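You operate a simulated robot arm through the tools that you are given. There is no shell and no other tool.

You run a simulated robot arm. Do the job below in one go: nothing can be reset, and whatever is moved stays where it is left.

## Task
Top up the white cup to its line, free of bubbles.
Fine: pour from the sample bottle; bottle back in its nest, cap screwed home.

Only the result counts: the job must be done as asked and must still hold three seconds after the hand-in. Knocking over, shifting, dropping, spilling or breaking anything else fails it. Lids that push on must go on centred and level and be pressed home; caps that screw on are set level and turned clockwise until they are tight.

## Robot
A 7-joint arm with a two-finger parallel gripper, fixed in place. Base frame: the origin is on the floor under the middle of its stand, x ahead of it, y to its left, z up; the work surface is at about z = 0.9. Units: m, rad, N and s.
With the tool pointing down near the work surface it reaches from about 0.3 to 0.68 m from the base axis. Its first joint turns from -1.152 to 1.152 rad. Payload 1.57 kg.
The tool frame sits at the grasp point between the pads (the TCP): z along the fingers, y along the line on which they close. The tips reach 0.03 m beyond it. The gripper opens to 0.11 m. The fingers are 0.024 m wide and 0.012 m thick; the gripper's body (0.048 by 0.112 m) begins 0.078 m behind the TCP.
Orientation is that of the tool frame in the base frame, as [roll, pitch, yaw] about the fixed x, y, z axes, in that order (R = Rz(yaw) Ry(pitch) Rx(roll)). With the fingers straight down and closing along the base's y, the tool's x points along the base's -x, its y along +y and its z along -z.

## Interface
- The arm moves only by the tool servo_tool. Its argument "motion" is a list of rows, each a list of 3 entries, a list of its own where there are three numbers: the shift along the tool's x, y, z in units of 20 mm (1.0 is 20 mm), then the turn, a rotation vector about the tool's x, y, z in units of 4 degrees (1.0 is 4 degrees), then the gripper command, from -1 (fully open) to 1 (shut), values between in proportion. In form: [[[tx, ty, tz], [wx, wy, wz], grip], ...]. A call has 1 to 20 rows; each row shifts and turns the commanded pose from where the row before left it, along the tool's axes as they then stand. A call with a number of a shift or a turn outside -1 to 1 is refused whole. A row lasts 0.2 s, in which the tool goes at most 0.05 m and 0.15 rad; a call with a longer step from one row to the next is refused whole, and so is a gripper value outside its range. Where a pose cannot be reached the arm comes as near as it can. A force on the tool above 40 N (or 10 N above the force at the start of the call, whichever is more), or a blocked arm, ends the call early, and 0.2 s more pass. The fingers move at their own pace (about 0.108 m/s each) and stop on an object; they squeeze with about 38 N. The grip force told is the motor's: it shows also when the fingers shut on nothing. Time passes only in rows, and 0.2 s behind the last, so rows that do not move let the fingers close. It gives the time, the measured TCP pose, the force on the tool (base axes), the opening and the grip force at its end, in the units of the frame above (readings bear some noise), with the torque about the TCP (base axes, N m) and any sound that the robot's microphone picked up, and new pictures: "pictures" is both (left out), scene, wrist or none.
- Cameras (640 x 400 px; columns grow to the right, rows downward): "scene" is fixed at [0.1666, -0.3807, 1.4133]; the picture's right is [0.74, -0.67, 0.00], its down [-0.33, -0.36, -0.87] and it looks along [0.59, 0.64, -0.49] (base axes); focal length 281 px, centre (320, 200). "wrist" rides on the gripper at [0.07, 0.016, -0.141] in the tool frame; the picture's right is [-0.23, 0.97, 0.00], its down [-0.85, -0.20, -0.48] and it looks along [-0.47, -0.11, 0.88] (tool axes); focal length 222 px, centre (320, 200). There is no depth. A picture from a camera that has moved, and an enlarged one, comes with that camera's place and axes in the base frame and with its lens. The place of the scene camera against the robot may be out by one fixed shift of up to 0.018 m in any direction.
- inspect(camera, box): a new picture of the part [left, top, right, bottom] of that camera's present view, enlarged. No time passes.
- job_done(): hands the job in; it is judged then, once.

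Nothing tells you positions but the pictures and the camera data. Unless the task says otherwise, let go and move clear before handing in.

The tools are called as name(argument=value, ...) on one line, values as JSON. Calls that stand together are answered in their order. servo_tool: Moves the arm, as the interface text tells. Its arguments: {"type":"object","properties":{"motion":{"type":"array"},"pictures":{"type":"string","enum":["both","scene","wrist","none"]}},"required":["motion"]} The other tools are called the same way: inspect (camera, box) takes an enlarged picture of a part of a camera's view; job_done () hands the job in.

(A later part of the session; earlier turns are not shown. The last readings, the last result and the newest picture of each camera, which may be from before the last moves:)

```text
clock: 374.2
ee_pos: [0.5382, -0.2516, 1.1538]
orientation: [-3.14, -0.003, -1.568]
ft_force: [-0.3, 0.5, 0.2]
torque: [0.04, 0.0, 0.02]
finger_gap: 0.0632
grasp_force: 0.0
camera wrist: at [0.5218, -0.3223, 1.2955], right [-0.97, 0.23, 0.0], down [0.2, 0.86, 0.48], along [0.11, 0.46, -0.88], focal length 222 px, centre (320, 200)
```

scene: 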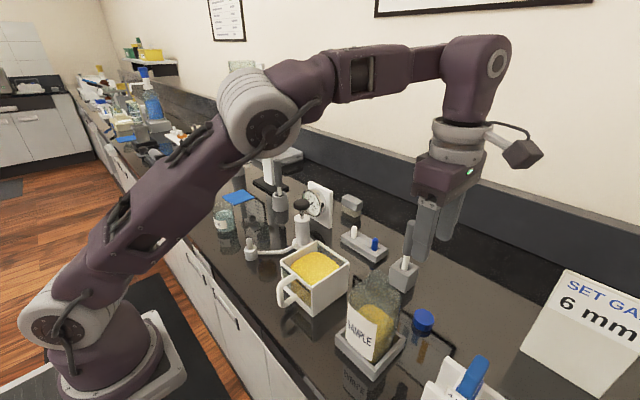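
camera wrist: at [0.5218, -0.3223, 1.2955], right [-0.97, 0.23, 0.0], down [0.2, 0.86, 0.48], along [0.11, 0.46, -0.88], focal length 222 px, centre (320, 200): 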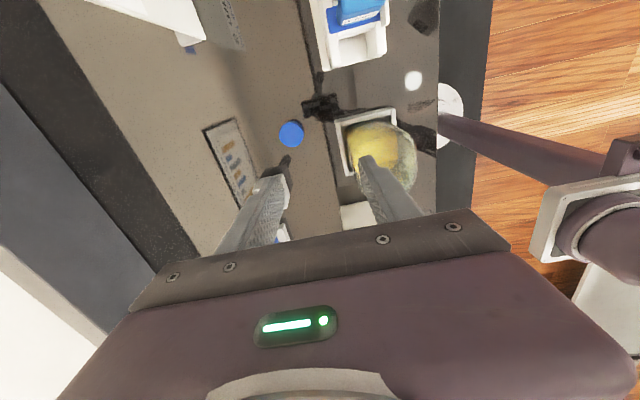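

Cap parked upright. Back to the neutral heading and over the bottle.

servo_tool(motion=[[[0, 0, 0], [0, 0, 1], -0.15], [[0, 0, 0], [0, 0, 1], -0.5], [[0, 0, 0], [0, 0, 1], -1], [[0, 0, 0], [0, 0, 1], -1], [[0, 0, 0], [0, 0, 1], -1], [[0, 0, 0], [0, 0, 1], -1], [[0, 0, 0], [0, 0, 1], -1], [[0, 0, 0], [0, 0, 1], -1], [[0, 0, 0], [0, 0, 1], -1], [[0, 0, 0], [0, 0, 1], -1], [[0, 0, 0], [0, 0, 1], -1], [[0, 0, 0], [0, 0, 1], -1], [[0, 0, 0], [0, 0, 1], -1], [[0, 0, 0], [0, 0, 1], -1], [[0, 0, 0], [0, 0, 1], -1], [[0, 0, 0], [0, 0, 1], -1], [[0, 0, 0], [0, 0, 1], -1], [[0, 0, 0], [0, 0, 1], -1], [[0, 0, 0], [0, 0, 1], -1], [[0, 0, 0], [0, 0, 1], -1]], pictures="none")

servo_tool(motion=[[[0, 0, 0], [0, 0, 1], -1], [[0, 0, 0], [0, 0, 1], -1], [[0, 0, 0], [0, 0, 0.54], -1], [[0.74, 0.4, -0.3], [0, 0, 0], -1], [[0.74, 0.4, -0.3], [0, 0, 0], -1], [[0.74, 0.4, -0.3], [0, 0, 0], -1], [[0.74, 0.4, -0.3], [0, 0, 0], -1], [[0.74, 0.42, -0.1], [0, 0, 0], -1], [[0, 0, 0], [0, 0, 0], -1]], pictures="none")

servo_tool(motion=[[[0, 0, 0], [0, -1, 0], -1], [[0, 0, 0], [0, -1, 0], -1], [[0, 0, 0], [0, -1, 0], -1], [[0, 0, 0], [0, -1, 0], -1], [[0, 0, 0], [0, -1, 0], -1], [[0, 0, 0], [0, -1, 0], -1], [[0, 0, 0], [0, -1, 0], -1], [[0, 0, 0], [0, -1, 0], -1], [[0, 0, 0], [0, -1, 0], -1], [[0, 0, 0], [0, -1, 0], -1], [[0, 0, 0], [0, -1, 0], -1], [[0, 0, 0], [0, -1, 0], -1], [[0, 0, 0], [0, -1, 0], -1], [[0, 0, 0], [0, -1, 0], -1], [[0, 0, 0], [0, -1, 0], -1], [[0, 0, 0], [0, 0, 0], -1], [[0, 0, 0], [0, 0, 0], -1]], pictures="both")

```text
clock: 378.4
ee_pos: [0.5391, -0.2516, 1.1554]
orientation: [-3.14, 0.002, -2.967]
ft_force: [0.0, -0.1, -0.1]
torque: [0.0, 0.0, -0.02]
finger_gap: 0.1103
grasp_force: 0.0
```

```text
clock: 380.4
ee_pos: [0.4649, -0.2125, 1.1801]
orientation: [-3.141, 0.0, 3.14]
ft_force: [0.2, -0.1, 0.8]
torque: [0.0, 0.0, 0.02]
finger_gap: 0.1101
grasp_force: 0.0
```

```text
clock: 384.0
ee_pos: [0.4638, -0.2108, 1.1808]
orientation: [-3.138, 1.047, -3.141]
ft_force: [0.5, -0.3, -0.3]
torque: [0.0, -0.02, 0.03]
finger_gap: 0.1099
grasp_force: 0.1
camera wrist: at [0.3072, -0.1947, 1.1907], right [0.12, 0.97, 0.2], down [0.01, -0.2, 0.98], along [0.99, -0.11, -0.04], focal length 222 px, centre (320, 200)
```

scene: 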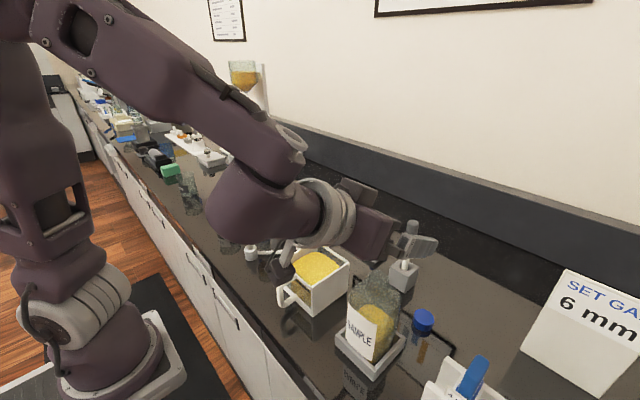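
wrist: 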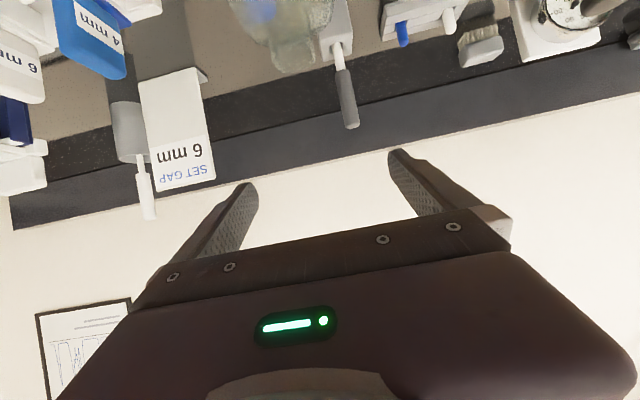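

Heading and pitch are right (60°). Lowering over the bottle; checking alignment part-way.

servo_tool(motion=[[[0, -0.025, 0], [0, 0, 0], -1], [[0.779, 0, 0.45], [0, 0, 0], -1], [[0.779, 0, 0.45], [0, 0, 0], -1], [[0.779, 0, 0.45], [0, 0, 0], -1], [[0.779, 0, 0.45], [0, 0, 0], -1], [[0.779, 0, 0.45], [0, 0, 0], -1], [[0, 0, 0], [0, 0, 0], -1]], pictures="none")

inspect(camera="wrist", box=[200, 0, 420, 210])

```text
clock: 385.6
ee_pos: [0.4644, -0.2106, 1.0907]
orientation: [-3.139, 1.048, 3.141]
ft_force: [0.9, -0.8, 0.2]
torque: [0.02, 0.0, 0.02]
finger_gap: 0.1102
grasp_force: 0.0
```

```text
1.90 times, centred on (310, 105) of wrist
camera zoom: at [0.3081, -0.1947, 1.1003], right [0.12, 0.97, 0.2], down [0.01, -0.2, 0.98], along [0.99, -0.11, -0.04], focal length 423 px, centre (339, 381)
```

zoom: 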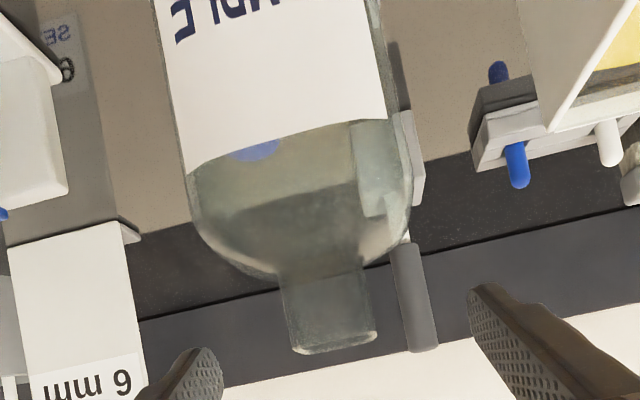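

servo_tool(motion=[[[0.779, 0, 0.45], [0, 0, 0], -1], [[0.779, 0, 0.45], [0, 0, 0], -1], [[0.779, 0, 0.45], [0, 0, 0], -1], [[0.779, 0, 0.45], [0, 0, 0], -1], [[0.779, 0, 0.45], [0, 0, 0], -1], [[0.779, 0, 0.45], [0, 0, 0], -1], [[0, 0, 0], [0, 0, 0], -1]], pictures="wrist")

servo_tool(motion=[[[0, 0, 0], [0, 0, 0], -0.2], [[0, 0, 0], [0, 0, 0], 0.6], [[0, 0, 0], [0, 0, 0], 1], [[0, 0, 0], [0, 0, 0], 1], [[0, 0, 0], [0, 0, 0], 1]], pictures="wrist")

```text
clock: 387.2
ee_pos: [0.4632, -0.2131, 0.9821]
orientation: [-3.138, 1.048, -3.141]
ft_force: [0.2, -0.9, 0.1]
torque: [-0.02, 0.0, 0.01]
finger_gap: 0.1098
grasp_force: 0.1
camera wrist: at [0.3065, -0.197, 0.9928], right [0.12, 0.97, 0.19], down [0.01, -0.2, 0.98], along [0.99, -0.11, -0.04], focal length 222 px, centre (320, 200)
```

wrist: 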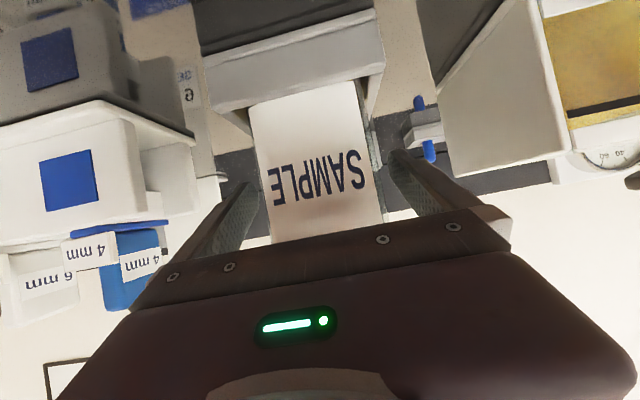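

```text
clock: 388.4
ee_pos: [0.4649, -0.2118, 0.9818]
orientation: [-3.14, 1.047, -3.14]
ft_force: [1.4, 12.3, -0.5]
torque: [0.52, -0.27, 0.36]
finger_gap: 0.0759
grasp_force: 37.9
camera wrist: at [0.3066, -0.1962, 0.9929], right [0.11, 0.97, 0.2], down [0.01, -0.2, 0.98], along [0.99, -0.11, -0.04], focal length 222 px, centre (320, 200)
```

wrist: 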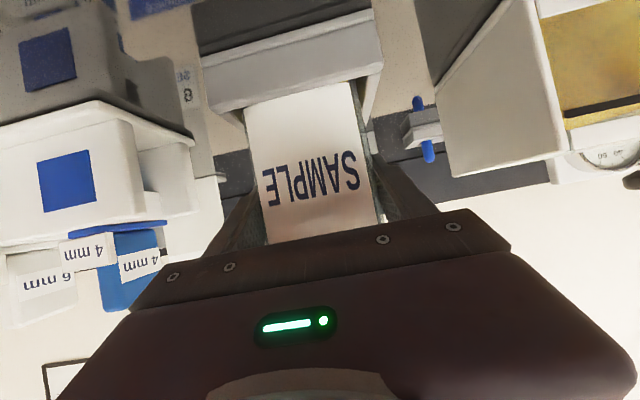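

Gripped, but there's a 12 N side load in +y, meaning the bottle is being held ~1 mm off its rest position. Relieving that before lifting.

servo_tool(motion=[[[0, 0.04, 0], [0, 0, 0], 1], [[0, 0, 0], [0, 0, 0], 1]], pictures="none")

servo_tool(motion=[[[0, 0.02, 0], [0, 0, 0], 1], [[0, 0, 0], [0, 0, 0], 1]], pictures="none")

```text
clock: 389.0
ee_pos: [0.464, -0.2113, 0.9836]
orientation: [-3.138, 1.047, -3.138]
ft_force: [-3.7, 10.0, 1.4]
torque: [0.27, 0.01, 0.2]
finger_gap: 0.076
grasp_force: 38.0
```

```text
clock: 389.6
ee_pos: [0.4642, -0.212, 0.9835]
orientation: [-3.138, 1.047, -3.141]
ft_force: [-9.2, 5.1, 10.6]
torque: [0.68, 0.98, 0.26]
finger_gap: 0.0758
grasp_force: 38.3
```

servo_tool(motion=[[[0, 0, 0], [0, 0, 0], 1], [[0, 0, 0], [0, 0, 0], 1]], pictures="none")

servo_tool(motion=[[[-0.0433, 0, -0.025], [0, 0, 0], 1], [[0, 0, 0], [0, 0, 0], 1]], pictures="none")

```text
clock: 390.2
ee_pos: [0.464, -0.2112, 0.9826]
orientation: [-3.136, 1.047, -3.141]
ft_force: [-7.0, 1.5, 12.2]
torque: [0.57, 1.1, 0.09]
finger_gap: 0.076
grasp_force: 38.6
```

```text
clock: 390.8
ee_pos: [0.465, -0.2107, 0.9821]
orientation: [-3.139, 1.049, -3.14]
ft_force: [-0.3, -1.1, -0.1]
torque: [-0.08, -0.15, -0.06]
finger_gap: 0.0758
grasp_force: 38.4
```

Raising 1 mm removed all side forces; the bottle is held freely. Now the same path as before, with simple steps I can exactly reverse. Lifting.

servo_tool(motion=[[[-0.433, 0, -0.25], [0, 0, 0], 1], [[-0.433, 0, -0.25], [0, 0, 0], 1], [[-0.433, 0, -0.25], [0, 0, 0], 1], [[-0.433, 0, -0.25], [0, 0, 0], 1], [[-0.433, 0, -0.25], [0, 0, 0], 1], [[-0.433, 0, -0.25], [0, 0, 0], 1], [[-0.433, 0, -0.25], [0, 0, 0], 1], [[-0.433, 0, -0.25], [0, 0, 0], 1], [[-0.433, 0, -0.25], [0, 0, 0], 1], [[-0.433, 0, -0.25], [0, 0, 0], 1], [[-0.433, 0, -0.25], [0, 0, 0], 1], [[-0.433, 0, -0.25], [0, 0, 0], 1], [[-0.433, 0, -0.25], [0, 0, 0], 1], [[-0.433, 0, -0.25], [0, 0, 0], 1], [[-0.433, 0, -0.25], [0, 0, 0], 1], [[-0.433, 0, -0.25], [0, 0, 0], 1], [[-0.433, 0, -0.25], [0, 0, 0], 1]], pictures="scene")

servo_tool(motion=[[[0, 0.37, 0], [0, 0, 0], 1], [[0, 0.37, 0], [0, 0, 0], 1], [[0, 0.37, 0], [0, 0, 0], 1], [[0, 0.37, 0], [0, 0, 0], 1], [[0, 0.37, 0], [0, 0, 0], 1], [[0, 0, 0], [-0.433, 0, -0.25], 1], [[0, 0, 0], [-0.866, 0, -0.5], 1], [[0, 0, 0], [-0.866, 0, -0.5], 1], [[0, 0, 0], [-0.866, 0, -0.5], 1], [[0, 0, 0], [-0.866, 0, -0.5], 1], [[0, 0, 0], [-0.866, 0, -0.5], 1], [[0, 0, 0], [-0.866, 0, -0.5], 1], [[0, 0, 0], [-0.866, 0, -0.5], 1], [[0, 0, 0], [-0.866, 0, -0.5], 1], [[0, 0, 0], [-0.866, 0, -0.5], 1], [[0, 0, 0], [-0.866, 0, -0.5], 1], [[0, 0, 0], [-0.866, 0, -0.5], 1]], pictures="none")

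```text
clock: 394.4
ee_pos: [0.4644, -0.2096, 1.154]
orientation: [-3.137, 1.047, -3.138]
ft_force: [-0.5, 0.6, -7.2]
torque: [-0.04, 0.02, -0.02]
finger_gap: 0.0759
grasp_force: 37.9
```

scene: 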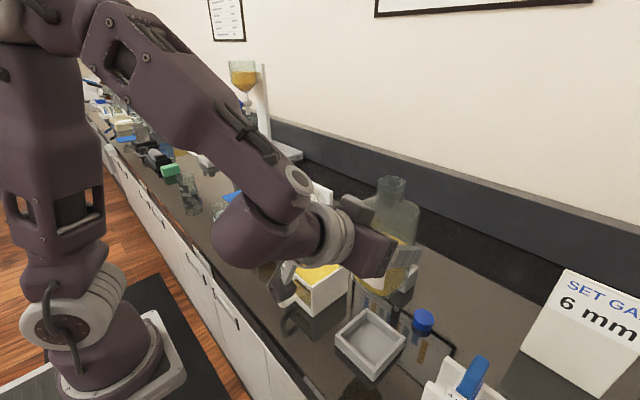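

```text
clock: 398.0
ee_pos: [0.4645, -0.1735, 1.155]
orientation: [-3.139, 1.047, -2.336]
ft_force: [-0.3, 0.2, -6.8]
torque: [0.02, 0.03, 0.01]
finger_gap: 0.0757
grasp_force: 37.8
```

servo_tool(motion=[[[0, 0, 0], [-0.866, 0, -0.5], 1], [[0, 0, 0], [-0.866, 0, -0.5], 1], [[0, 0, 0], [-0.866, 0, -0.5], 1], [[0, 0, 0], [-0.866, 0, -0.5], 1], [[0, 0, 0], [-0.866, 0, -0.5], 1], [[0, 0, 0], [-0.866, 0, -0.5], 1], [[0, 0, 0], [-0.866, 0, -0.5], 1], [[0, 0, 0], [-0.866, 0, -0.5], 1], [[0, 0, 0], [-0.866, 0, -0.5], 1], [[0, 0, 0], [-0.866, 0, -0.5], 1], [[0, 0, 0], [-0.866, 0, -0.5], 1], [[0, -0.3, 0], [0, 0, 0], 1], [[0, -0.4, 0], [0, 0, 0], 1], [[0, 0, 0], [0, 0, 0], 1]], pictures="none")

servo_tool(motion=[[[0, 0, 0], [0, 0.5, 0], 1], [[0, 0, 0], [0, 0.9, 0], 1], [[0, 0, 0], [0, 0.9, 0], 1], [[0, 0, 0], [0, 0.9, 0], 1], [[0, 0, 0], [0, 0.9, 0], 1], [[0, 0, 0], [0, 0.9, 0], 1], [[0, 0, 0], [0, 0.9, 0], 1], [[0, 0, 0], [0, 0.9, 0], 1], [[0, 0, 0], [0, 0.9, 0], 1], [[0, 0, 0], [0, 0.9, 0], 1], [[0, 0, 0], [0, 0.9, 0], 1], [[0, 0, 0], [0, 0.9, 0], 1], [[0, 0, 0], [0, 0.9, 0], 1], [[0, 0, 0], [0, 0.9, 0], 1], [[0, 0, 0], [0, 0.8, 0], 1], [[0, 0, 0], [0, 0.7, 0], 1], [[0, 0, 0], [0, 0.7, 0], 1], [[0, 0, 0], [0, 0.6, 0], 1], [[0, 0, 0], [0, 0, 0], 1]], pictures="none")

```text
clock: 401.0
ee_pos: [0.4785, -0.174, 1.1539]
orientation: [3.141, 1.045, -1.575]
ft_force: [0.1, -0.3, -6.8]
torque: [-0.01, 0.02, 0.0]
finger_gap: 0.0758
grasp_force: 38.0
```

```text
clock: 405.0
ee_pos: [0.4785, -0.174, 1.153]
orientation: [3.141, -0.001, -1.575]
ft_force: [0.0, -0.6, -6.6]
torque: [0.06, 0.01, 0.0]
finger_gap: 0.0758
grasp_force: 37.9
```

At 60° tilt, all as before. Descending over the cup wall, then tilting to 70° and lowering to the pour height.

servo_tool(motion=[[[0, 0, 0.475], [0, 0, 0], 1], [[0, 0, 0.475], [0, 0, 0], 1], [[0, 0, 0.475], [0, 0, 0], 1], [[0, 0, 0.475], [0, 0, 0], 1], [[0, 0, 0.475], [0, 0, 0], 1], [[0, 0, 0.475], [0, 0, 0], 1], [[0, 0, 0.475], [0, 0, 0], 1], [[0, 0, 0.475], [0, 0, 0], 1], [[0, 0, 0.475], [0, 0, 0], 1], [[0, 0, 0.475], [0, 0, 0], 1], [[0, 0, 0.475], [0, 0, 0], 1], [[0, 0, 0.475], [0, 0, 0], 1], [[0, 0, 0], [0, 0, 0], 1]], pictures="none")

servo_tool(motion=[[[0, 0, 0], [0, 0.5, 0], 1], [[0, 0, 0], [0, 0.5, 0], 1], [[0, 0, 0], [0, 0.5, 0], 1], [[0, 0, 0], [0, 0.5, 0], 1], [[0, 0, 0], [0, 0.5, 0], 1], [[-0.09, 0, 0.5], [0, 0, 0], 1], [[-0.09, 0, 0.5], [0, 0, 0], 1], [[-0.09, 0, 0.5], [0, 0, 0], 1], [[0, 0, 0], [0, 0, 0], 1]], pictures="scene")

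inspect(camera="scene", box=[260, 210, 400, 340])

```text
clock: 407.8
ee_pos: [0.4793, -0.1739, 1.04]
orientation: [3.141, -0.001, -1.576]
ft_force: [-0.1, 0.6, -6.0]
torque: [0.02, -0.01, 0.02]
finger_gap: 0.076
grasp_force: 37.6
```

```text
clock: 409.8
ee_pos: [0.4799, -0.1741, 1.0089]
orientation: [-3.141, -0.176, -1.574]
ft_force: [0.4, -0.8, -6.1]
torque: [0.04, 0.0, 0.02]
finger_gap: 0.0757
grasp_force: 38.0
```

scene: 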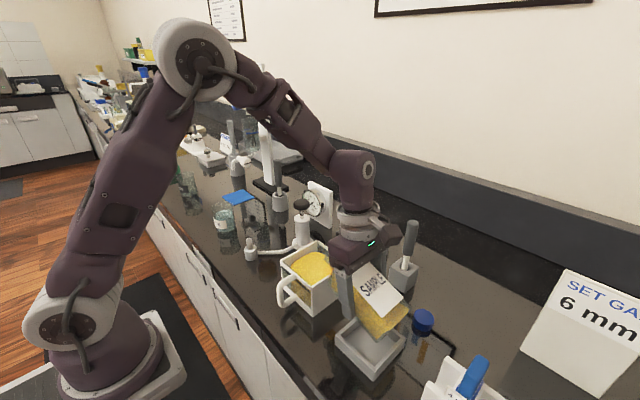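

```text
3.08 times, centred on (330, 275) of scene
camera zoom: at [0.1667, -0.3807, 1.4133], right [0.74, -0.67, 0.0], down [-0.33, -0.36, -0.87], along [0.59, 0.64, -0.49], focal length 864 px, centre (289, -31)
```

zoom: 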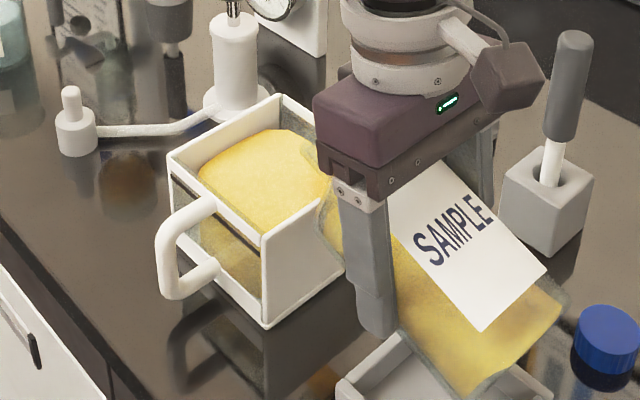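

servo_tool(motion=[[[0, 0, 0], [0, 0.25, 0], 1], [[0, 0, 0], [0, 0.25, 0], 1], [[0, 0, 0], [0, 0.25, 0], 1], [[0, 0, 0], [0, 0.25, 0], 1], [[0, 0, 0], [0, 0.25, 0], 1], [[0, 0, 0], [0, 0.25, 0], 1], [[0, 0, 0], [0, 0.25, 0], 1], [[0, 0, 0], [0, 0.25, 0], 1], [[0, 0, 0], [0, 0.25, 0], 1], [[0, 0, 0], [0, 0.2, 0], 1], [[0, 0, 0], [0, 0.2, 0], 1], [[0, 0, 0], [0, 0.15, 0], 1], [[0, 0, 0], [0, 0, 0], 1], [[0, 0, 0], [0, 0, 0], 1]], pictures="none")

inspect(camera="scene", box=[300, 235, 345, 280])

```text
clock: 412.8
ee_pos: [0.4782, -0.1725, 1.0097]
orientation: [-3.141, -0.372, -1.575]
ft_force: [-0.2, 0.1, -6.4]
torque: [0.06, 0.0, -0.01]
finger_gap: 0.076
grasp_force: 37.6
```

```text
8.89 times, centred on (322, 258) of scene
camera zoom: at [0.1667, -0.3807, 1.4133], right [0.74, -0.67, 0.0], down [-0.33, -0.36, -0.87], along [0.59, 0.64, -0.49], focal length 2496 px, centre (298, -311)
```

zoom: 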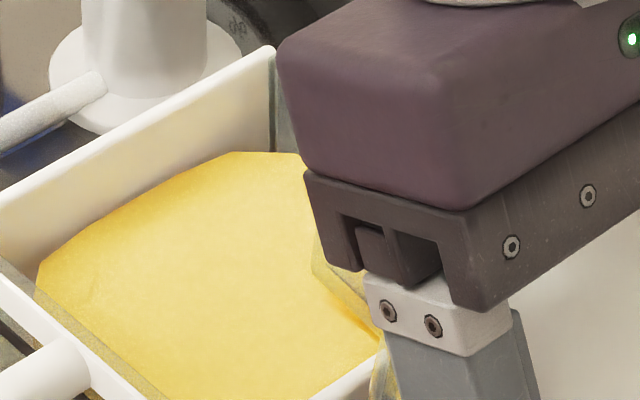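

servo_tool(motion=[[[0, 0, 0], [0, 0.12, 0], 1], [[0, 0, 0], [0, 0.12, 0], 1], [[0, 0, 0], [0, 0.12, 0], 1], [[0, 0, 0], [0, 0.12, 0], 1], [[0, 0, 0], [0, 0.12, 0], 1], [[0, 0, 0], [0, 0.1, 0], 1], [[0, 0, 0], [0, 0, 0], 1], [[0, 0, 0], [0, 0, 0], 1], [[0, 0, 0], [0, 0, 0], 1]], pictures="none")

inspect(camera="scene", box=[300, 235, 345, 280])

```text
clock: 414.8
ee_pos: [0.4801, -0.1726, 1.0101]
orientation: [-3.141, -0.419, -1.576]
ft_force: [-0.9, 0.1, -6.5]
torque: [0.02, 0.01, -0.01]
finger_gap: 0.0759
grasp_force: 38.3
```

```text
8.89 times, centred on (322, 258) of scene
camera zoom: at [0.1667, -0.3807, 1.4133], right [0.74, -0.67, 0.0], down [-0.33, -0.36, -0.87], along [0.59, 0.64, -0.49], focal length 2496 px, centre (298, -311)
```

zoom: 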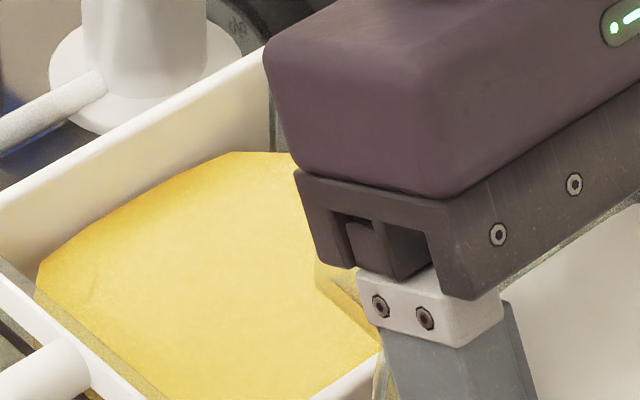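

No flow yet (84.0°), as expected. Now quarter-degree steps.

servo_tool(motion=[[[0, 0, 0], [0, 0.0625, 0], 1], [[0, 0, 0], [0, 0.0625, 0], 1], [[0, 0, 0], [0, 0.0625, 0], 1], [[0, 0, 0], [0, 0, 0], 1], [[0, 0, 0], [0, 0, 0], 1], [[0, 0, 0], [0, 0, 0], 1], [[0, 0, 0], [0, 0, 0], 1]], pictures="none")

inspect(camera="scene", box=[300, 235, 345, 280])

servo_tool(motion=[[[0, 0, 0], [0, 0.0625, 0], 1], [[0, 0, 0], [0, 0.0625, 0], 1], [[0, 0, 0], [0, 0, 0], 1], [[0, 0, 0], [0, 0, 0], 1], [[0, 0, 0], [0, 0, 0], 1], [[0, 0, 0], [0, 0, 0], 1]], pictures="none")

inspect(camera="scene", box=[300, 235, 345, 280])

```text
clock: 416.4
ee_pos: [0.4789, -0.1738, 1.0094]
orientation: [-3.141, -0.435, -1.574]
ft_force: [0.6, 1.1, -7.2]
torque: [0.05, -0.01, 0.04]
finger_gap: 0.0759
grasp_force: 38.2
```

```text
8.89 times, centred on (322, 258) of scene
camera zoom: at [0.1667, -0.3807, 1.4133], right [0.74, -0.67, 0.0], down [-0.33, -0.36, -0.87], along [0.59, 0.64, -0.49], focal length 2496 px, centre (298, -311)
```

zoom: 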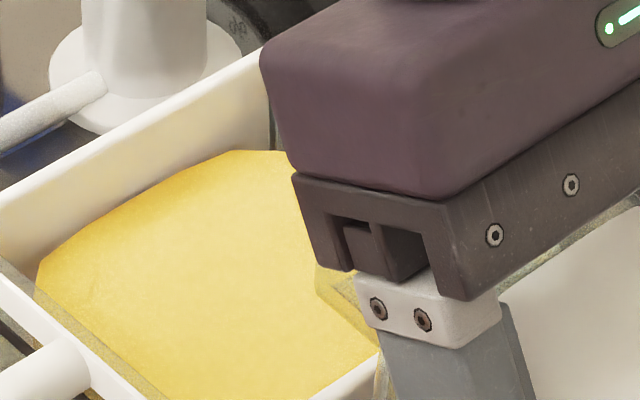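

```text
clock: 417.8
ee_pos: [0.4796, -0.1737, 1.0101]
orientation: [-3.141, -0.443, -1.575]
ft_force: [-0.9, 0.0, -7.3]
torque: [0.03, 0.0, 0.02]
finger_gap: 0.0759
grasp_force: 38.3
```

```text
8.89 times, centred on (322, 258) of scene
camera zoom: at [0.1667, -0.3807, 1.4133], right [0.74, -0.67, 0.0], down [-0.33, -0.36, -0.87], along [0.59, 0.64, -0.49], focal length 2496 px, centre (298, -311)
```

zoom: 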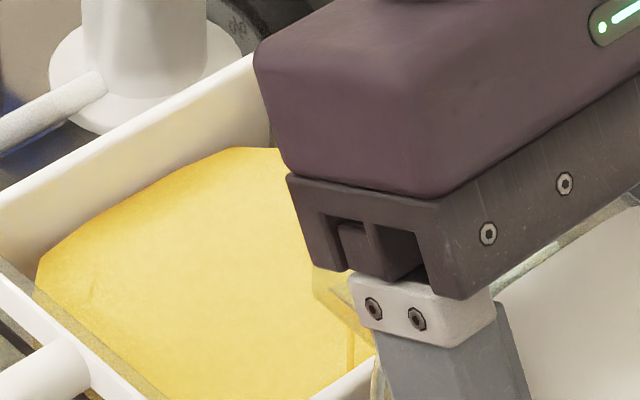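

The thin stream runs again. Letting it settle and watching the level.

servo_tool(motion=[[[0, 0, 0], [0, 0, 0], 1], [[0, 0, 0], [0, 0, 0], 1], [[0, 0, 0], [0, 0, 0], 1], [[0, 0, 0], [0, 0, 0], 1]], pictures="none")

inspect(camera="scene", box=[300, 235, 345, 280])

inspect(camera="scene", box=[306, 245, 326, 260])

```text
clock: 418.8
ee_pos: [0.4798, -0.1736, 1.0088]
orientation: [3.141, -0.442, -1.574]
ft_force: [-0.3, -0.3, -7.5]
torque: [0.05, 0.01, 0.0]
finger_gap: 0.0759
grasp_force: 37.7
```

```text
8.89 times, centred on (322, 258) of scene
camera zoom: at [0.1667, -0.3807, 1.4133], right [0.74, -0.67, 0.0], down [-0.33, -0.36, -0.87], along [0.59, 0.64, -0.49], focal length 2496 px, centre (298, -311)
```

zoom: 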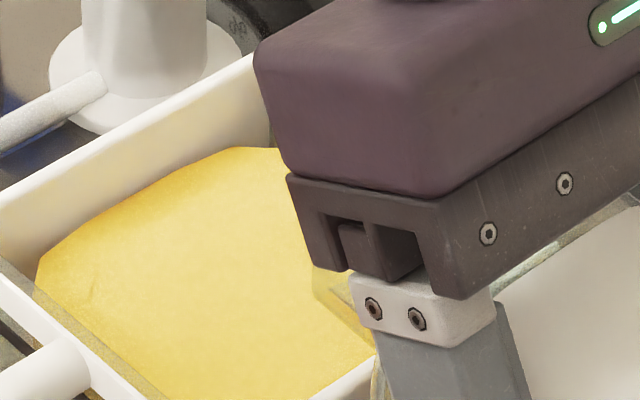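

```text
16.00 times, centred on (316, 252) of scene
camera zoom: at [0.1667, -0.3807, 1.4133], right [0.74, -0.67, 0.0], down [-0.33, -0.36, -0.87], along [0.59, 0.64, -0.49], focal length 4494 px, centre (384, -640)
```

zoom: 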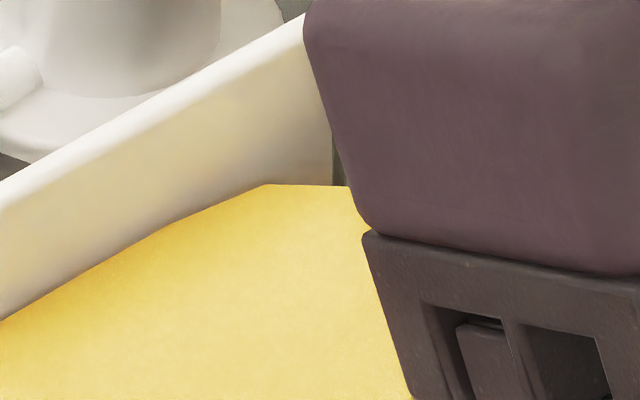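

Settled: about 1.8 mm gained. One more small step (~0.4°) for the last millimetre.

servo_tool(motion=[[[0, 0, 0], [0, 0.05, 0], 1], [[0, 0, 0], [0, 0.045, 0], 1], [[0, 0, 0], [0, 0, 0], 1], [[0, 0, 0], [0, 0, 0], 1], [[0, 0, 0], [0, 0, 0], 1], [[0, 0, 0], [0, 0, 0], 1], [[0, 0, 0], [0, 0, 0], 1], [[0, 0, 0], [0, 0, 0], 1]], pictures="none")

inspect(camera="scene", box=[306, 245, 326, 260])

inspect(camera="scene", box=[300, 235, 345, 280])

```text
clock: 420.6
ee_pos: [0.4789, -0.174, 1.0089]
orientation: [-3.14, -0.447, -1.575]
ft_force: [-0.2, 0.2, -6.3]
torque: [0.04, 0.02, -0.01]
finger_gap: 0.076
grasp_force: 37.6
```

```text
16.00 times, centred on (316, 252) of scene
camera zoom: at [0.1667, -0.3807, 1.4133], right [0.74, -0.67, 0.0], down [-0.33, -0.36, -0.87], along [0.59, 0.64, -0.49], focal length 4494 px, centre (384, -640)
```

zoom: 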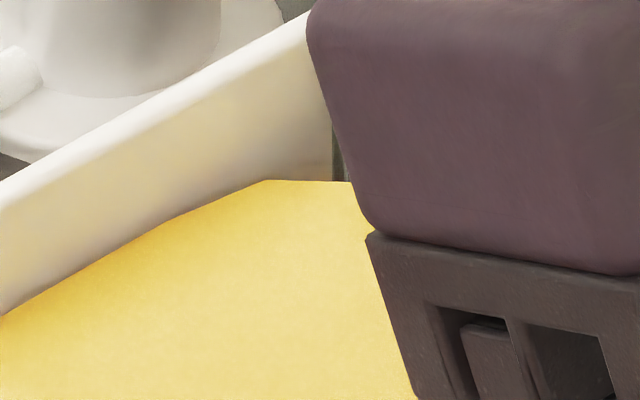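

```text
8.89 times, centred on (322, 258) of scene
camera zoom: at [0.1667, -0.3807, 1.4133], right [0.74, -0.67, 0.0], down [-0.33, -0.36, -0.87], along [0.59, 0.64, -0.49], focal length 2496 px, centre (298, -311)
```

zoom: 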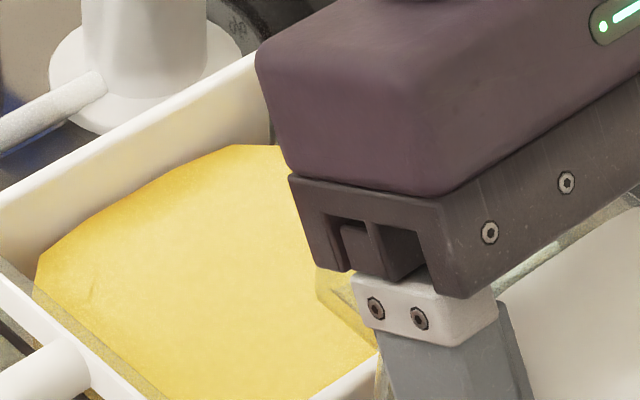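

Level now +2.6 mm from before, i.e. at the line's centre. Returning along the exact reverse path: tilting back first.

servo_tool(motion=[[[0, 0, 0], [0, -0.3, 0], 1], [[0, 0, 0], [0, -0.4, 0], 1], [[0, 0, 0], [0, -0.4, 0], 1], [[0, 0, 0], [0, -0.4, 0], 1], [[0, 0, 0], [0, -0.4, 0], 1], [[0, 0, 0], [0, -0.4, 0], 1], [[0, 0, 0], [0, -0.4, 0], 1], [[0, 0, 0], [0, -0.4, 0], 1], [[0, 0, 0], [0, -0.4, 0], 1], [[0, 0, 0], [0, -0.4075, 0], 1], [[0.09, 0, -0.5], [0, 0, 0], 1], [[0.09, 0, -0.5], [0, 0, 0], 1], [[0.09, 0, -0.5], [0, 0, 0], 1], [[0, 0, 0], [0, -0.5, 0], 1], [[0, 0, 0], [0, -0.5, 0], 1], [[0, 0, 0], [0, -0.5, 0], 1], [[0, 0, 0], [0, -0.5, 0], 1], [[0, 0, 0], [0, -0.5, 0], 1]], pictures="none")

servo_tool(motion=[[[0, 0, -0.475], [0, 0, 0], 1], [[0, 0, -0.475], [0, 0, 0], 1], [[0, 0, -0.475], [0, 0, 0], 1], [[0, 0, -0.475], [0, 0, 0], 1], [[0, 0, -0.475], [0, 0, 0], 1], [[0, 0, -0.475], [0, 0, 0], 1], [[0, 0, -0.475], [0, 0, 0], 1], [[0, 0, -0.475], [0, 0, 0], 1], [[0, 0, -0.475], [0, 0, 0], 1], [[0, 0, -0.475], [0, 0, 0], 1], [[0, 0, -0.475], [0, 0, 0], 1], [[0, 0, -0.475], [0, 0, 0], 1], [[0, 0, 0], [0, 0, 0], 1]], pictures="scene")

inspect(camera="scene", box=[270, 230, 350, 320])

```text
clock: 424.4
ee_pos: [0.4796, -0.1737, 1.039]
orientation: [3.14, -0.001, -1.575]
ft_force: [0.2, 0.4, -7.1]
torque: [0.05, 0.04, 0.01]
finger_gap: 0.0759
grasp_force: 38.0
```

```text
clock: 427.2
ee_pos: [0.4807, -0.1732, 1.154]
orientation: [3.141, -0.001, -1.574]
ft_force: [0.1, -0.5, -7.1]
torque: [0.02, 0.01, 0.02]
finger_gap: 0.0759
grasp_force: 38.3
```

scene: 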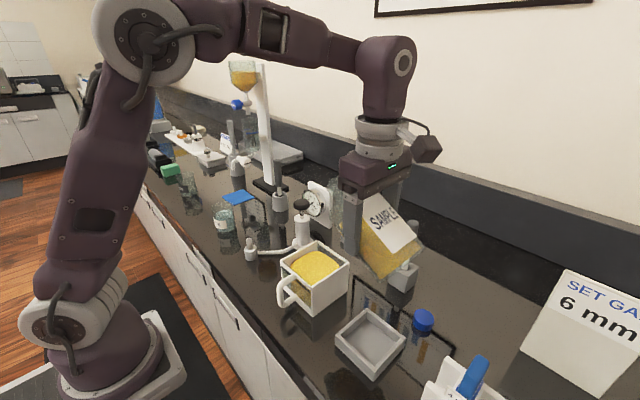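

```text
4.44 times, centred on (310, 275) of scene
camera zoom: at [0.1667, -0.3807, 1.4133], right [0.74, -0.67, 0.0], down [-0.33, -0.36, -0.87], along [0.59, 0.64, -0.49], focal length 1248 px, centre (364, -133)
```

zoom: 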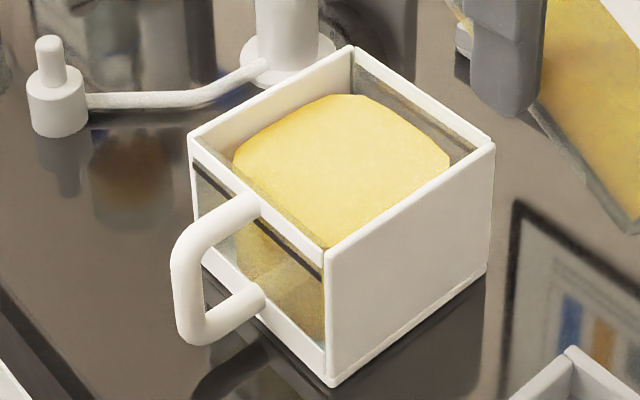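

Clean surface, no spill. Continuing the reverse: upright, then heading back.

servo_tool(motion=[[[0, 0, 0], [0, -0.6, 0], 1], [[0, 0, 0], [0, -0.7, 0], 1], [[0, 0, 0], [0, -0.7, 0], 1], [[0, 0, 0], [0, -0.8, 0], 1], [[0, 0, 0], [0, -0.9, 0], 1], [[0, 0, 0], [0, -0.9, 0], 1], [[0, 0, 0], [0, -0.9, 0], 1], [[0, 0, 0], [0, -0.9, 0], 1], [[0, 0, 0], [0, -0.9, 0], 1], [[0, 0, 0], [0, -0.9, 0], 1], [[0, 0, 0], [0, -0.9, 0], 1], [[0, 0, 0], [0, -0.9, 0], 1], [[0, 0, 0], [0, -0.9, 0], 1], [[0, 0, 0], [0, -0.9, 0], 1], [[0, 0, 0], [0, -0.9, 0], 1], [[0, 0, 0], [0, -0.9, 0], 1], [[0, 0, 0], [0, -0.9, 0], 1], [[0, 0, 0], [0, -0.5, 0], 1], [[0, 0.4, 0], [0, 0, 0], 1], [[0, 0.3, 0], [0, 0, 0], 1]], pictures="none")

servo_tool(motion=[[[0, 0, 0], [0.866, 0, 0.5], 1], [[0, 0, 0], [0.866, 0, 0.5], 1], [[0, 0, 0], [0.866, 0, 0.5], 1], [[0, 0, 0], [0.866, 0, 0.5], 1], [[0, 0, 0], [0.866, 0, 0.5], 1], [[0, 0, 0], [0.866, 0, 0.5], 1], [[0, 0, 0], [0.866, 0, 0.5], 1], [[0, 0, 0], [0.866, 0, 0.5], 1], [[0, 0, 0], [0.866, 0, 0.5], 1], [[0, 0, 0], [0.866, 0, 0.5], 1], [[0, 0, 0], [0.866, 0, 0.5], 1]], pictures="none")

servo_tool(motion=[[[0, 0, 0], [0.866, 0, 0.5], 1], [[0, 0, 0], [0.866, 0, 0.5], 1], [[0, 0, 0], [0.866, 0, 0.5], 1], [[0, 0, 0], [0.866, 0, 0.5], 1], [[0, 0, 0], [0.866, 0, 0.5], 1], [[0, 0, 0], [0.866, 0, 0.5], 1], [[0, 0, 0], [0.866, 0, 0.5], 1], [[0, 0, 0], [0.866, 0, 0.5], 1], [[0, 0, 0], [0.866, 0, 0.5], 1], [[0, 0, 0], [0.866, 0, 0.5], 1], [[0, 0, 0], [0.866, 0, 0.5], 1], [[0, 0, 0], [0.433, 0, 0.25], 1], [[0, -0.37, 0], [0, 0, 0], 1], [[0, -0.37, 0], [0, 0, 0], 1], [[0, -0.37, 0], [0, 0, 0], 1], [[0, -0.37, 0], [0, 0, 0], 1], [[0, -0.37, 0], [0, 0, 0], 1], [[0, 0, 0], [0, 0, 0], 1], [[0, 0, 0], [0, 0, 0], 1]], pictures="both")

```text
clock: 431.4
ee_pos: [0.466, -0.174, 1.1538]
orientation: [-3.139, 1.044, -1.572]
ft_force: [-0.7, -0.5, -5.9]
torque: [-0.03, -0.02, -0.01]
finger_gap: 0.0758
grasp_force: 38.3
```

```text
clock: 433.8
ee_pos: [0.4644, -0.1727, 1.1543]
orientation: [-3.139, 1.045, -2.341]
ft_force: [0.4, 0.1, -7.0]
torque: [0.02, -0.03, 0.01]
finger_gap: 0.076
grasp_force: 38.3
```

```text
clock: 437.8
ee_pos: [0.4665, -0.2107, 1.1553]
orientation: [-3.136, 1.048, -3.141]
ft_force: [-0.4, 0.0, -6.1]
torque: [0.03, 0.0, 0.01]
finger_gap: 0.0759
grasp_force: 37.9
camera wrist: at [0.3085, -0.1957, 1.1649], right [0.12, 0.97, 0.2], down [0.01, -0.2, 0.98], along [0.99, -0.11, -0.04], focal length 222 px, centre (320, 200)
```

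scene: 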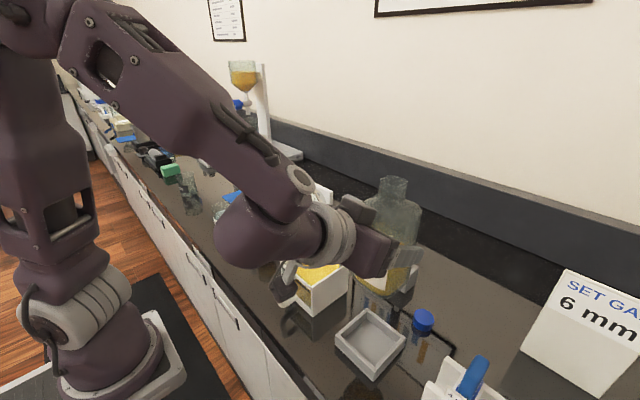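
wrist: 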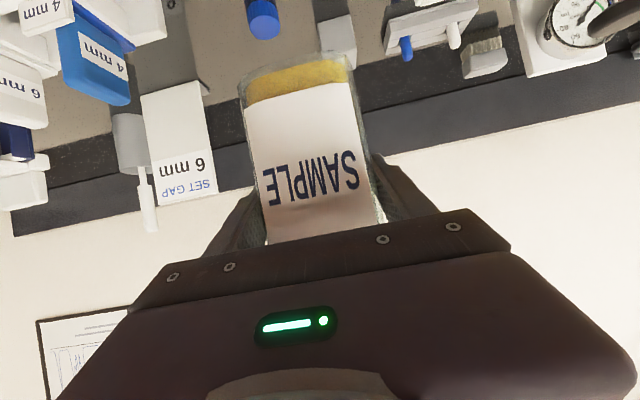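

Back above the nest. Lowering to just above the nest walls.

servo_tool(motion=[[[0.433, 0, 0.25], [0, 0, 0], 1], [[0.433, 0, 0.25], [0, 0, 0], 1], [[0.433, 0, 0.25], [0, 0, 0], 1], [[0.433, 0, 0.25], [0, 0, 0], 1], [[0.433, 0, 0.25], [0, 0, 0], 1], [[0.433, 0, 0.25], [0, 0, 0], 1], [[0.433, 0, 0.25], [0, 0, 0], 1], [[0.433, 0, 0.25], [0, 0, 0], 1], [[0.433, 0, 0.25], [0, 0, 0], 1], [[0.433, 0, 0.25], [0, 0, 0], 1], [[0.433, 0, 0.25], [0, 0, 0], 1], [[0.433, 0, 0.25], [0, 0, 0], 1], [[0.433, 0, 0.25], [0, 0, 0], 1], [[0.433, 0, 0.25], [0, 0, 0], 1], [[0, 0, 0], [0, 0, 0], 1], [[0, 0, 0], [0, 0, 0], 1]], pictures="both")

inspect(camera="wrist", box=[190, 0, 390, 150])

```text
clock: 441.2
ee_pos: [0.4657, -0.2094, 1.0144]
orientation: [-3.138, 1.048, -3.141]
ft_force: [-0.3, 0.6, -6.8]
torque: [-0.02, -0.01, 0.02]
finger_gap: 0.0758
grasp_force: 37.6
camera wrist: at [0.3078, -0.1943, 1.0235], right [0.12, 0.97, 0.2], down [0.01, -0.2, 0.98], along [0.99, -0.11, -0.04], focal length 222 px, centre (320, 200)
```

scene: 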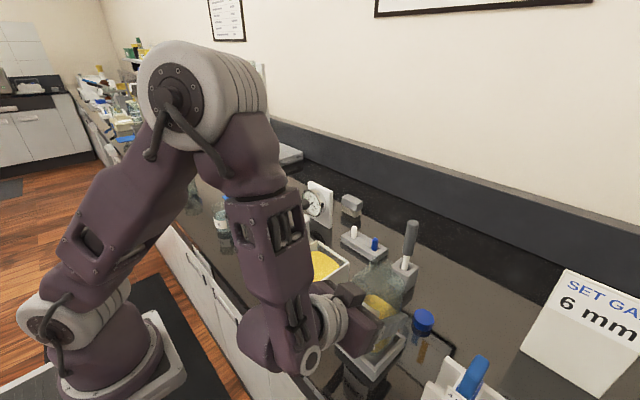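
wrist: 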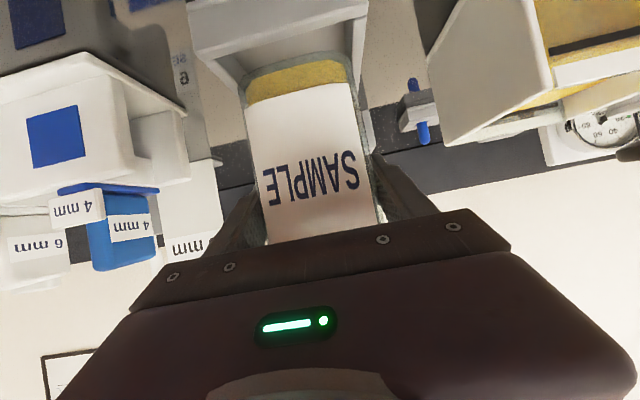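

```text
2.67 times, centred on (290, 75) of wrist
camera zoom: at [0.3078, -0.1943, 1.0235], right [0.12, 0.97, 0.2], down [0.01, -0.2, 0.98], along [0.99, -0.11, -0.04], focal length 592 px, centre (400, 533)
```

zoom: 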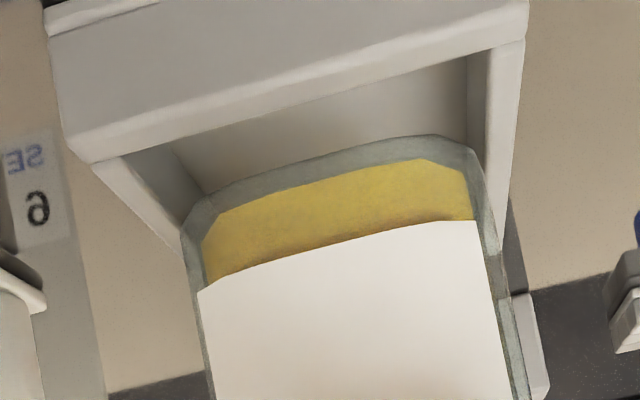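

The nest opening is centred on the bottle to within about 1 mm in both directions. Lowering in small steps with force checks.

servo_tool(motion=[[[0.0866, 0, 0.05], [0, 0, 0], 1], [[0.0866, 0, 0.05], [0, 0, 0], 1], [[0.0866, 0, 0.05], [0, 0, 0], 1], [[0, 0, 0], [0, 0, 0], 1]], pictures="none")

servo_tool(motion=[[[0.0433, 0, 0.025], [0, 0, 0], 1], [[0.0433, 0, 0.025], [0, 0, 0], 1], [[0, 0, 0], [0, 0, 0], 1]], pictures="none")

servo_tool(motion=[[[0.0433, 0, 0.025], [0, 0, 0], 1], [[0.0433, 0, 0.025], [0, 0, 0], 1], [[0, 0, 0], [0, 0, 0], 1]], pictures="none")

```text
clock: 442.2
ee_pos: [0.4652, -0.2112, 1.0087]
orientation: [-3.139, 1.047, -3.14]
ft_force: [-0.1, 0.7, -7.3]
torque: [0.01, -0.01, -0.01]
finger_gap: 0.0759
grasp_force: 37.6
```

```text
clock: 443.0
ee_pos: [0.4645, -0.2114, 1.0064]
orientation: [-3.14, 1.047, -3.141]
ft_force: [-0.3, -0.1, -6.9]
torque: [0.04, -0.01, 0.01]
finger_gap: 0.0762
grasp_force: 37.8
```

```text
clock: 443.8
ee_pos: [0.4657, -0.2095, 1.0032]
orientation: [-3.139, 1.047, -3.139]
ft_force: [0.6, -0.5, -6.9]
torque: [-0.01, 0.03, -0.01]
finger_gap: 0.0757
grasp_force: 38.2
```

servo_tool(motion=[[[0.0433, 0, 0.025], [0, 0, 0], 1], [[0, 0, 0], [0, 0, 0], 1]], pictures="none")

servo_tool(motion=[[[0.0433, 0, 0.025], [0, 0, 0], 1], [[0, 0, 0], [0, 0, 0], 1]], pictures="none")

servo_tool(motion=[[[0.0433, 0, 0.025], [0, 0, 0], 1], [[0, 0, 0], [0, 0, 0], 1]], pictures="none")

servo_tool(motion=[[[0.0433, 0, 0.025], [0, 0, 0], 1], [[0, 0, 0], [0, 0, 0], 1]], pictures="none")

```text
clock: 444.4
ee_pos: [0.4652, -0.2111, 1.0022]
orientation: [-3.137, 1.047, -3.14]
ft_force: [0.0, -0.2, -7.8]
torque: [-0.01, -0.02, 0.01]
finger_gap: 0.0756
grasp_force: 37.9
```

```text
clock: 445.0
ee_pos: [0.4648, -0.2102, 1.0028]
orientation: [-3.139, 1.047, -3.139]
ft_force: [1.4, -0.2, -6.3]
torque: [0.01, 0.04, 0.02]
finger_gap: 0.0759
grasp_force: 38.2
```

```text
clock: 445.6
ee_pos: [0.4657, -0.21, 1.0002]
orientation: [-3.138, 1.047, 3.14]
ft_force: [-0.4, -0.5, -7.0]
torque: [-0.01, 0.0, -0.01]
finger_gap: 0.0758
grasp_force: 37.6
```

```text
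clock: 446.2
ee_pos: [0.465, -0.2119, 1.0004]
orientation: [-3.137, 1.048, 3.141]
ft_force: [-0.3, 0.2, -6.7]
torque: [-0.02, 0.03, 0.01]
finger_gap: 0.0757
grasp_force: 37.7
```

Below the rim height with no contact: it's entering the nest. Continuing.

servo_tool(motion=[[[0.0433, 0, 0.025], [0, 0, 0], 1], [[0.0433, 0, 0.025], [0, 0, 0], 1], [[0, 0, 0], [0, 0, 0], 1]], pictures="none")

servo_tool(motion=[[[0.0433, 0, 0.025], [0, 0, 0], 1], [[0.0433, 0, 0.025], [0, 0, 0], 1], [[0, 0, 0], [0, 0, 0], 1]], pictures="none")

servo_tool(motion=[[[0.0433, 0, 0.025], [0, 0, 0], 1], [[0.0433, 0, 0.025], [0, 0, 0], 1], [[0, 0, 0], [0, 0, 0], 1]], pictures="none")

servo_tool(motion=[[[0.0433, 0, 0.025], [0, 0, 0], 1], [[0.0433, 0, 0.025], [0, 0, 0], 1], [[0, 0, 0], [0, 0, 0], 1]], pictures="none")

```text
clock: 447.0
ee_pos: [0.4655, -0.2103, 0.9972]
orientation: [-3.138, 1.048, -3.139]
ft_force: [-0.4, -0.2, -6.5]
torque: [-0.02, -0.02, -0.03]
finger_gap: 0.0761
grasp_force: 37.9
```

```text
clock: 447.8
ee_pos: [0.4638, -0.2094, 0.9958]
orientation: [-3.139, 1.049, -3.14]
ft_force: [-0.6, 0.1, -7.2]
torque: [0.0, 0.04, 0.0]
finger_gap: 0.0759
grasp_force: 37.9
```

```text
clock: 448.6
ee_pos: [0.4643, -0.2111, 0.9934]
orientation: [-3.138, 1.048, -3.14]
ft_force: [0.1, 0.5, -6.4]
torque: [-0.01, 0.0, -0.02]
finger_gap: 0.0758
grasp_force: 37.7
```

```text
clock: 449.4
ee_pos: [0.4643, -0.2114, 0.9904]
orientation: [-3.138, 1.047, -3.141]
ft_force: [0.8, 0.4, -7.1]
torque: [0.01, -0.01, 0.01]
finger_gap: 0.0759
grasp_force: 38.2
```

servo_tool(motion=[[[0.0433, 0, 0.025], [0, 0, 0], 1], [[0.0433, 0, 0.025], [0, 0, 0], 1], [[0, 0, 0], [0, 0, 0], 1]], pictures="none")

servo_tool(motion=[[[0.0433, 0, 0.025], [0, 0, 0], 1], [[0.0433, 0, 0.025], [0, 0, 0], 1], [[0, 0, 0], [0, 0, 0], 1]], pictures="none")

servo_tool(motion=[[[0.0433, 0, 0.025], [0, 0, 0], 1], [[0.0433, 0, 0.025], [0, 0, 0], 1], [[0, 0, 0], [0, 0, 0], 1]], pictures="none")

servo_tool(motion=[[[0.0433, 0, 0.025], [0, 0, 0], 1], [[0, 0, 0], [0, 0, 0], 1]], pictures="none")

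```text
clock: 450.2
ee_pos: [0.4642, -0.2106, 0.9887]
orientation: [-3.138, 1.047, -3.14]
ft_force: [0.4, -0.6, -6.9]
torque: [0.0, 0.01, 0.0]
finger_gap: 0.0759
grasp_force: 38.0
```

```text
clock: 451.0
ee_pos: [0.4637, -0.2106, 0.9866]
orientation: [-3.137, 1.047, -3.139]
ft_force: [0.4, -0.7, -5.3]
torque: [0.0, -0.04, -0.01]
finger_gap: 0.0763
grasp_force: 37.7
```

```text
clock: 451.8
ee_pos: [0.4634, -0.2108, 0.9848]
orientation: [-3.138, 1.048, -3.14]
ft_force: [0.4, 0.5, -7.0]
torque: [-0.01, 0.0, -0.01]
finger_gap: 0.076
grasp_force: 38.6
```

```text
clock: 452.4
ee_pos: [0.4638, -0.2122, 0.9846]
orientation: [-3.138, 1.049, -3.138]
ft_force: [-0.3, -0.5, -6.6]
torque: [0.0, -0.01, 0.0]
finger_gap: 0.0759
grasp_force: 38.3
```

servo_tool(motion=[[[0.0433, 0, 0.025], [0, 0, 0], 1], [[0, 0, 0], [0, 0, 0], 1]], pictures="none")

servo_tool(motion=[[[0.0433, 0, 0.025], [0, 0, 0], 1], [[0, 0, 0], [0, 0, 0], 1]], pictures="none")

servo_tool(motion=[[[0.0433, 0, 0.025], [0, 0, 0], 1], [[0, 0, 0], [0, 0, 0], 1]], pictures="none")

```text
clock: 453.0
ee_pos: [0.4642, -0.2113, 0.9838]
orientation: [-3.139, 1.049, -3.14]
ft_force: [-5.8, 0.1, 11.3]
torque: [0.69, 1.06, 0.18]
finger_gap: 0.0761
grasp_force: 38.7
```

```text
clock: 453.6
ee_pos: [0.4651, -0.2107, 0.9836]
orientation: [-3.136, 1.049, -3.139]
ft_force: [-1.2, -3.8, 24.2]
torque: [0.81, 0.73, 0.15]
finger_gap: 0.076
grasp_force: 38.1
```

```text
clock: 454.2
ee_pos: [0.464, -0.2113, 0.9819]
orientation: [-3.136, 1.05, -3.14]
ft_force: [8.9, -5.4, 24.0]
torque: [0.75, 0.14, -0.29]
finger_gap: 0.0762
grasp_force: 37.7
```

Floor contact reached: the bottle is down in the nest. Easing the pressure and releasing.

servo_tool(motion=[[[-0.04, 0, -0.023], [0, 0, 0], 1], [[0, 0, 0], [0, 0, 0], 1]], pictures="none")

servo_tool(motion=[[[0, 0, 0], [0, 0, 0], 0.3], [[0, 0, 0], [0, 0, 0], -0.3], [[0, 0, 0], [0, 0, 0], -0.45], [[0, 0, 0], [0, 0, 0], -0.6], [[0, 0, 0], [0, 0, 0], -1], [[0, 0, 0], [0, 0, 0], -1], [[0, 0, 0], [0, 0, 0], -1]], pictures="both")

```text
clock: 454.8
ee_pos: [0.463, -0.2113, 0.9809]
orientation: [-3.137, 1.045, -3.14]
ft_force: [4.6, -4.9, 13.3]
torque: [0.26, -0.81, -0.3]
finger_gap: 0.076
grasp_force: 38.5
```

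```text
clock: 456.4
ee_pos: [0.465, -0.2098, 0.9834]
orientation: [-3.138, 1.047, -3.14]
ft_force: [-0.4, 0.0, 0.8]
torque: [-0.01, 0.02, 0.01]
finger_gap: 0.11
grasp_force: 0.0
camera wrist: at [0.3068, -0.1943, 0.992], right [0.12, 0.97, 0.2], down [0.01, -0.2, 0.98], along [0.99, -0.11, -0.04], focal length 222 px, centre (320, 200)
```

scene: 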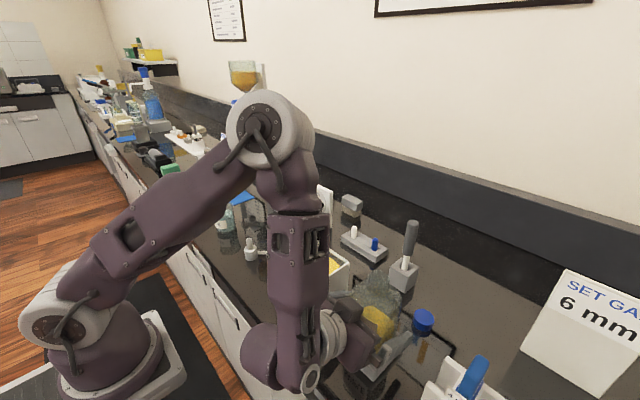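
wrist: 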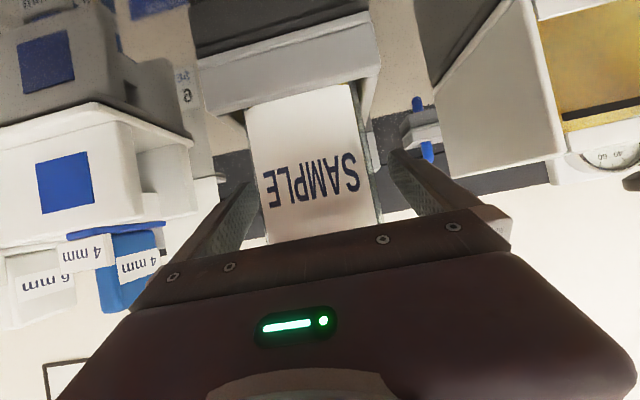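

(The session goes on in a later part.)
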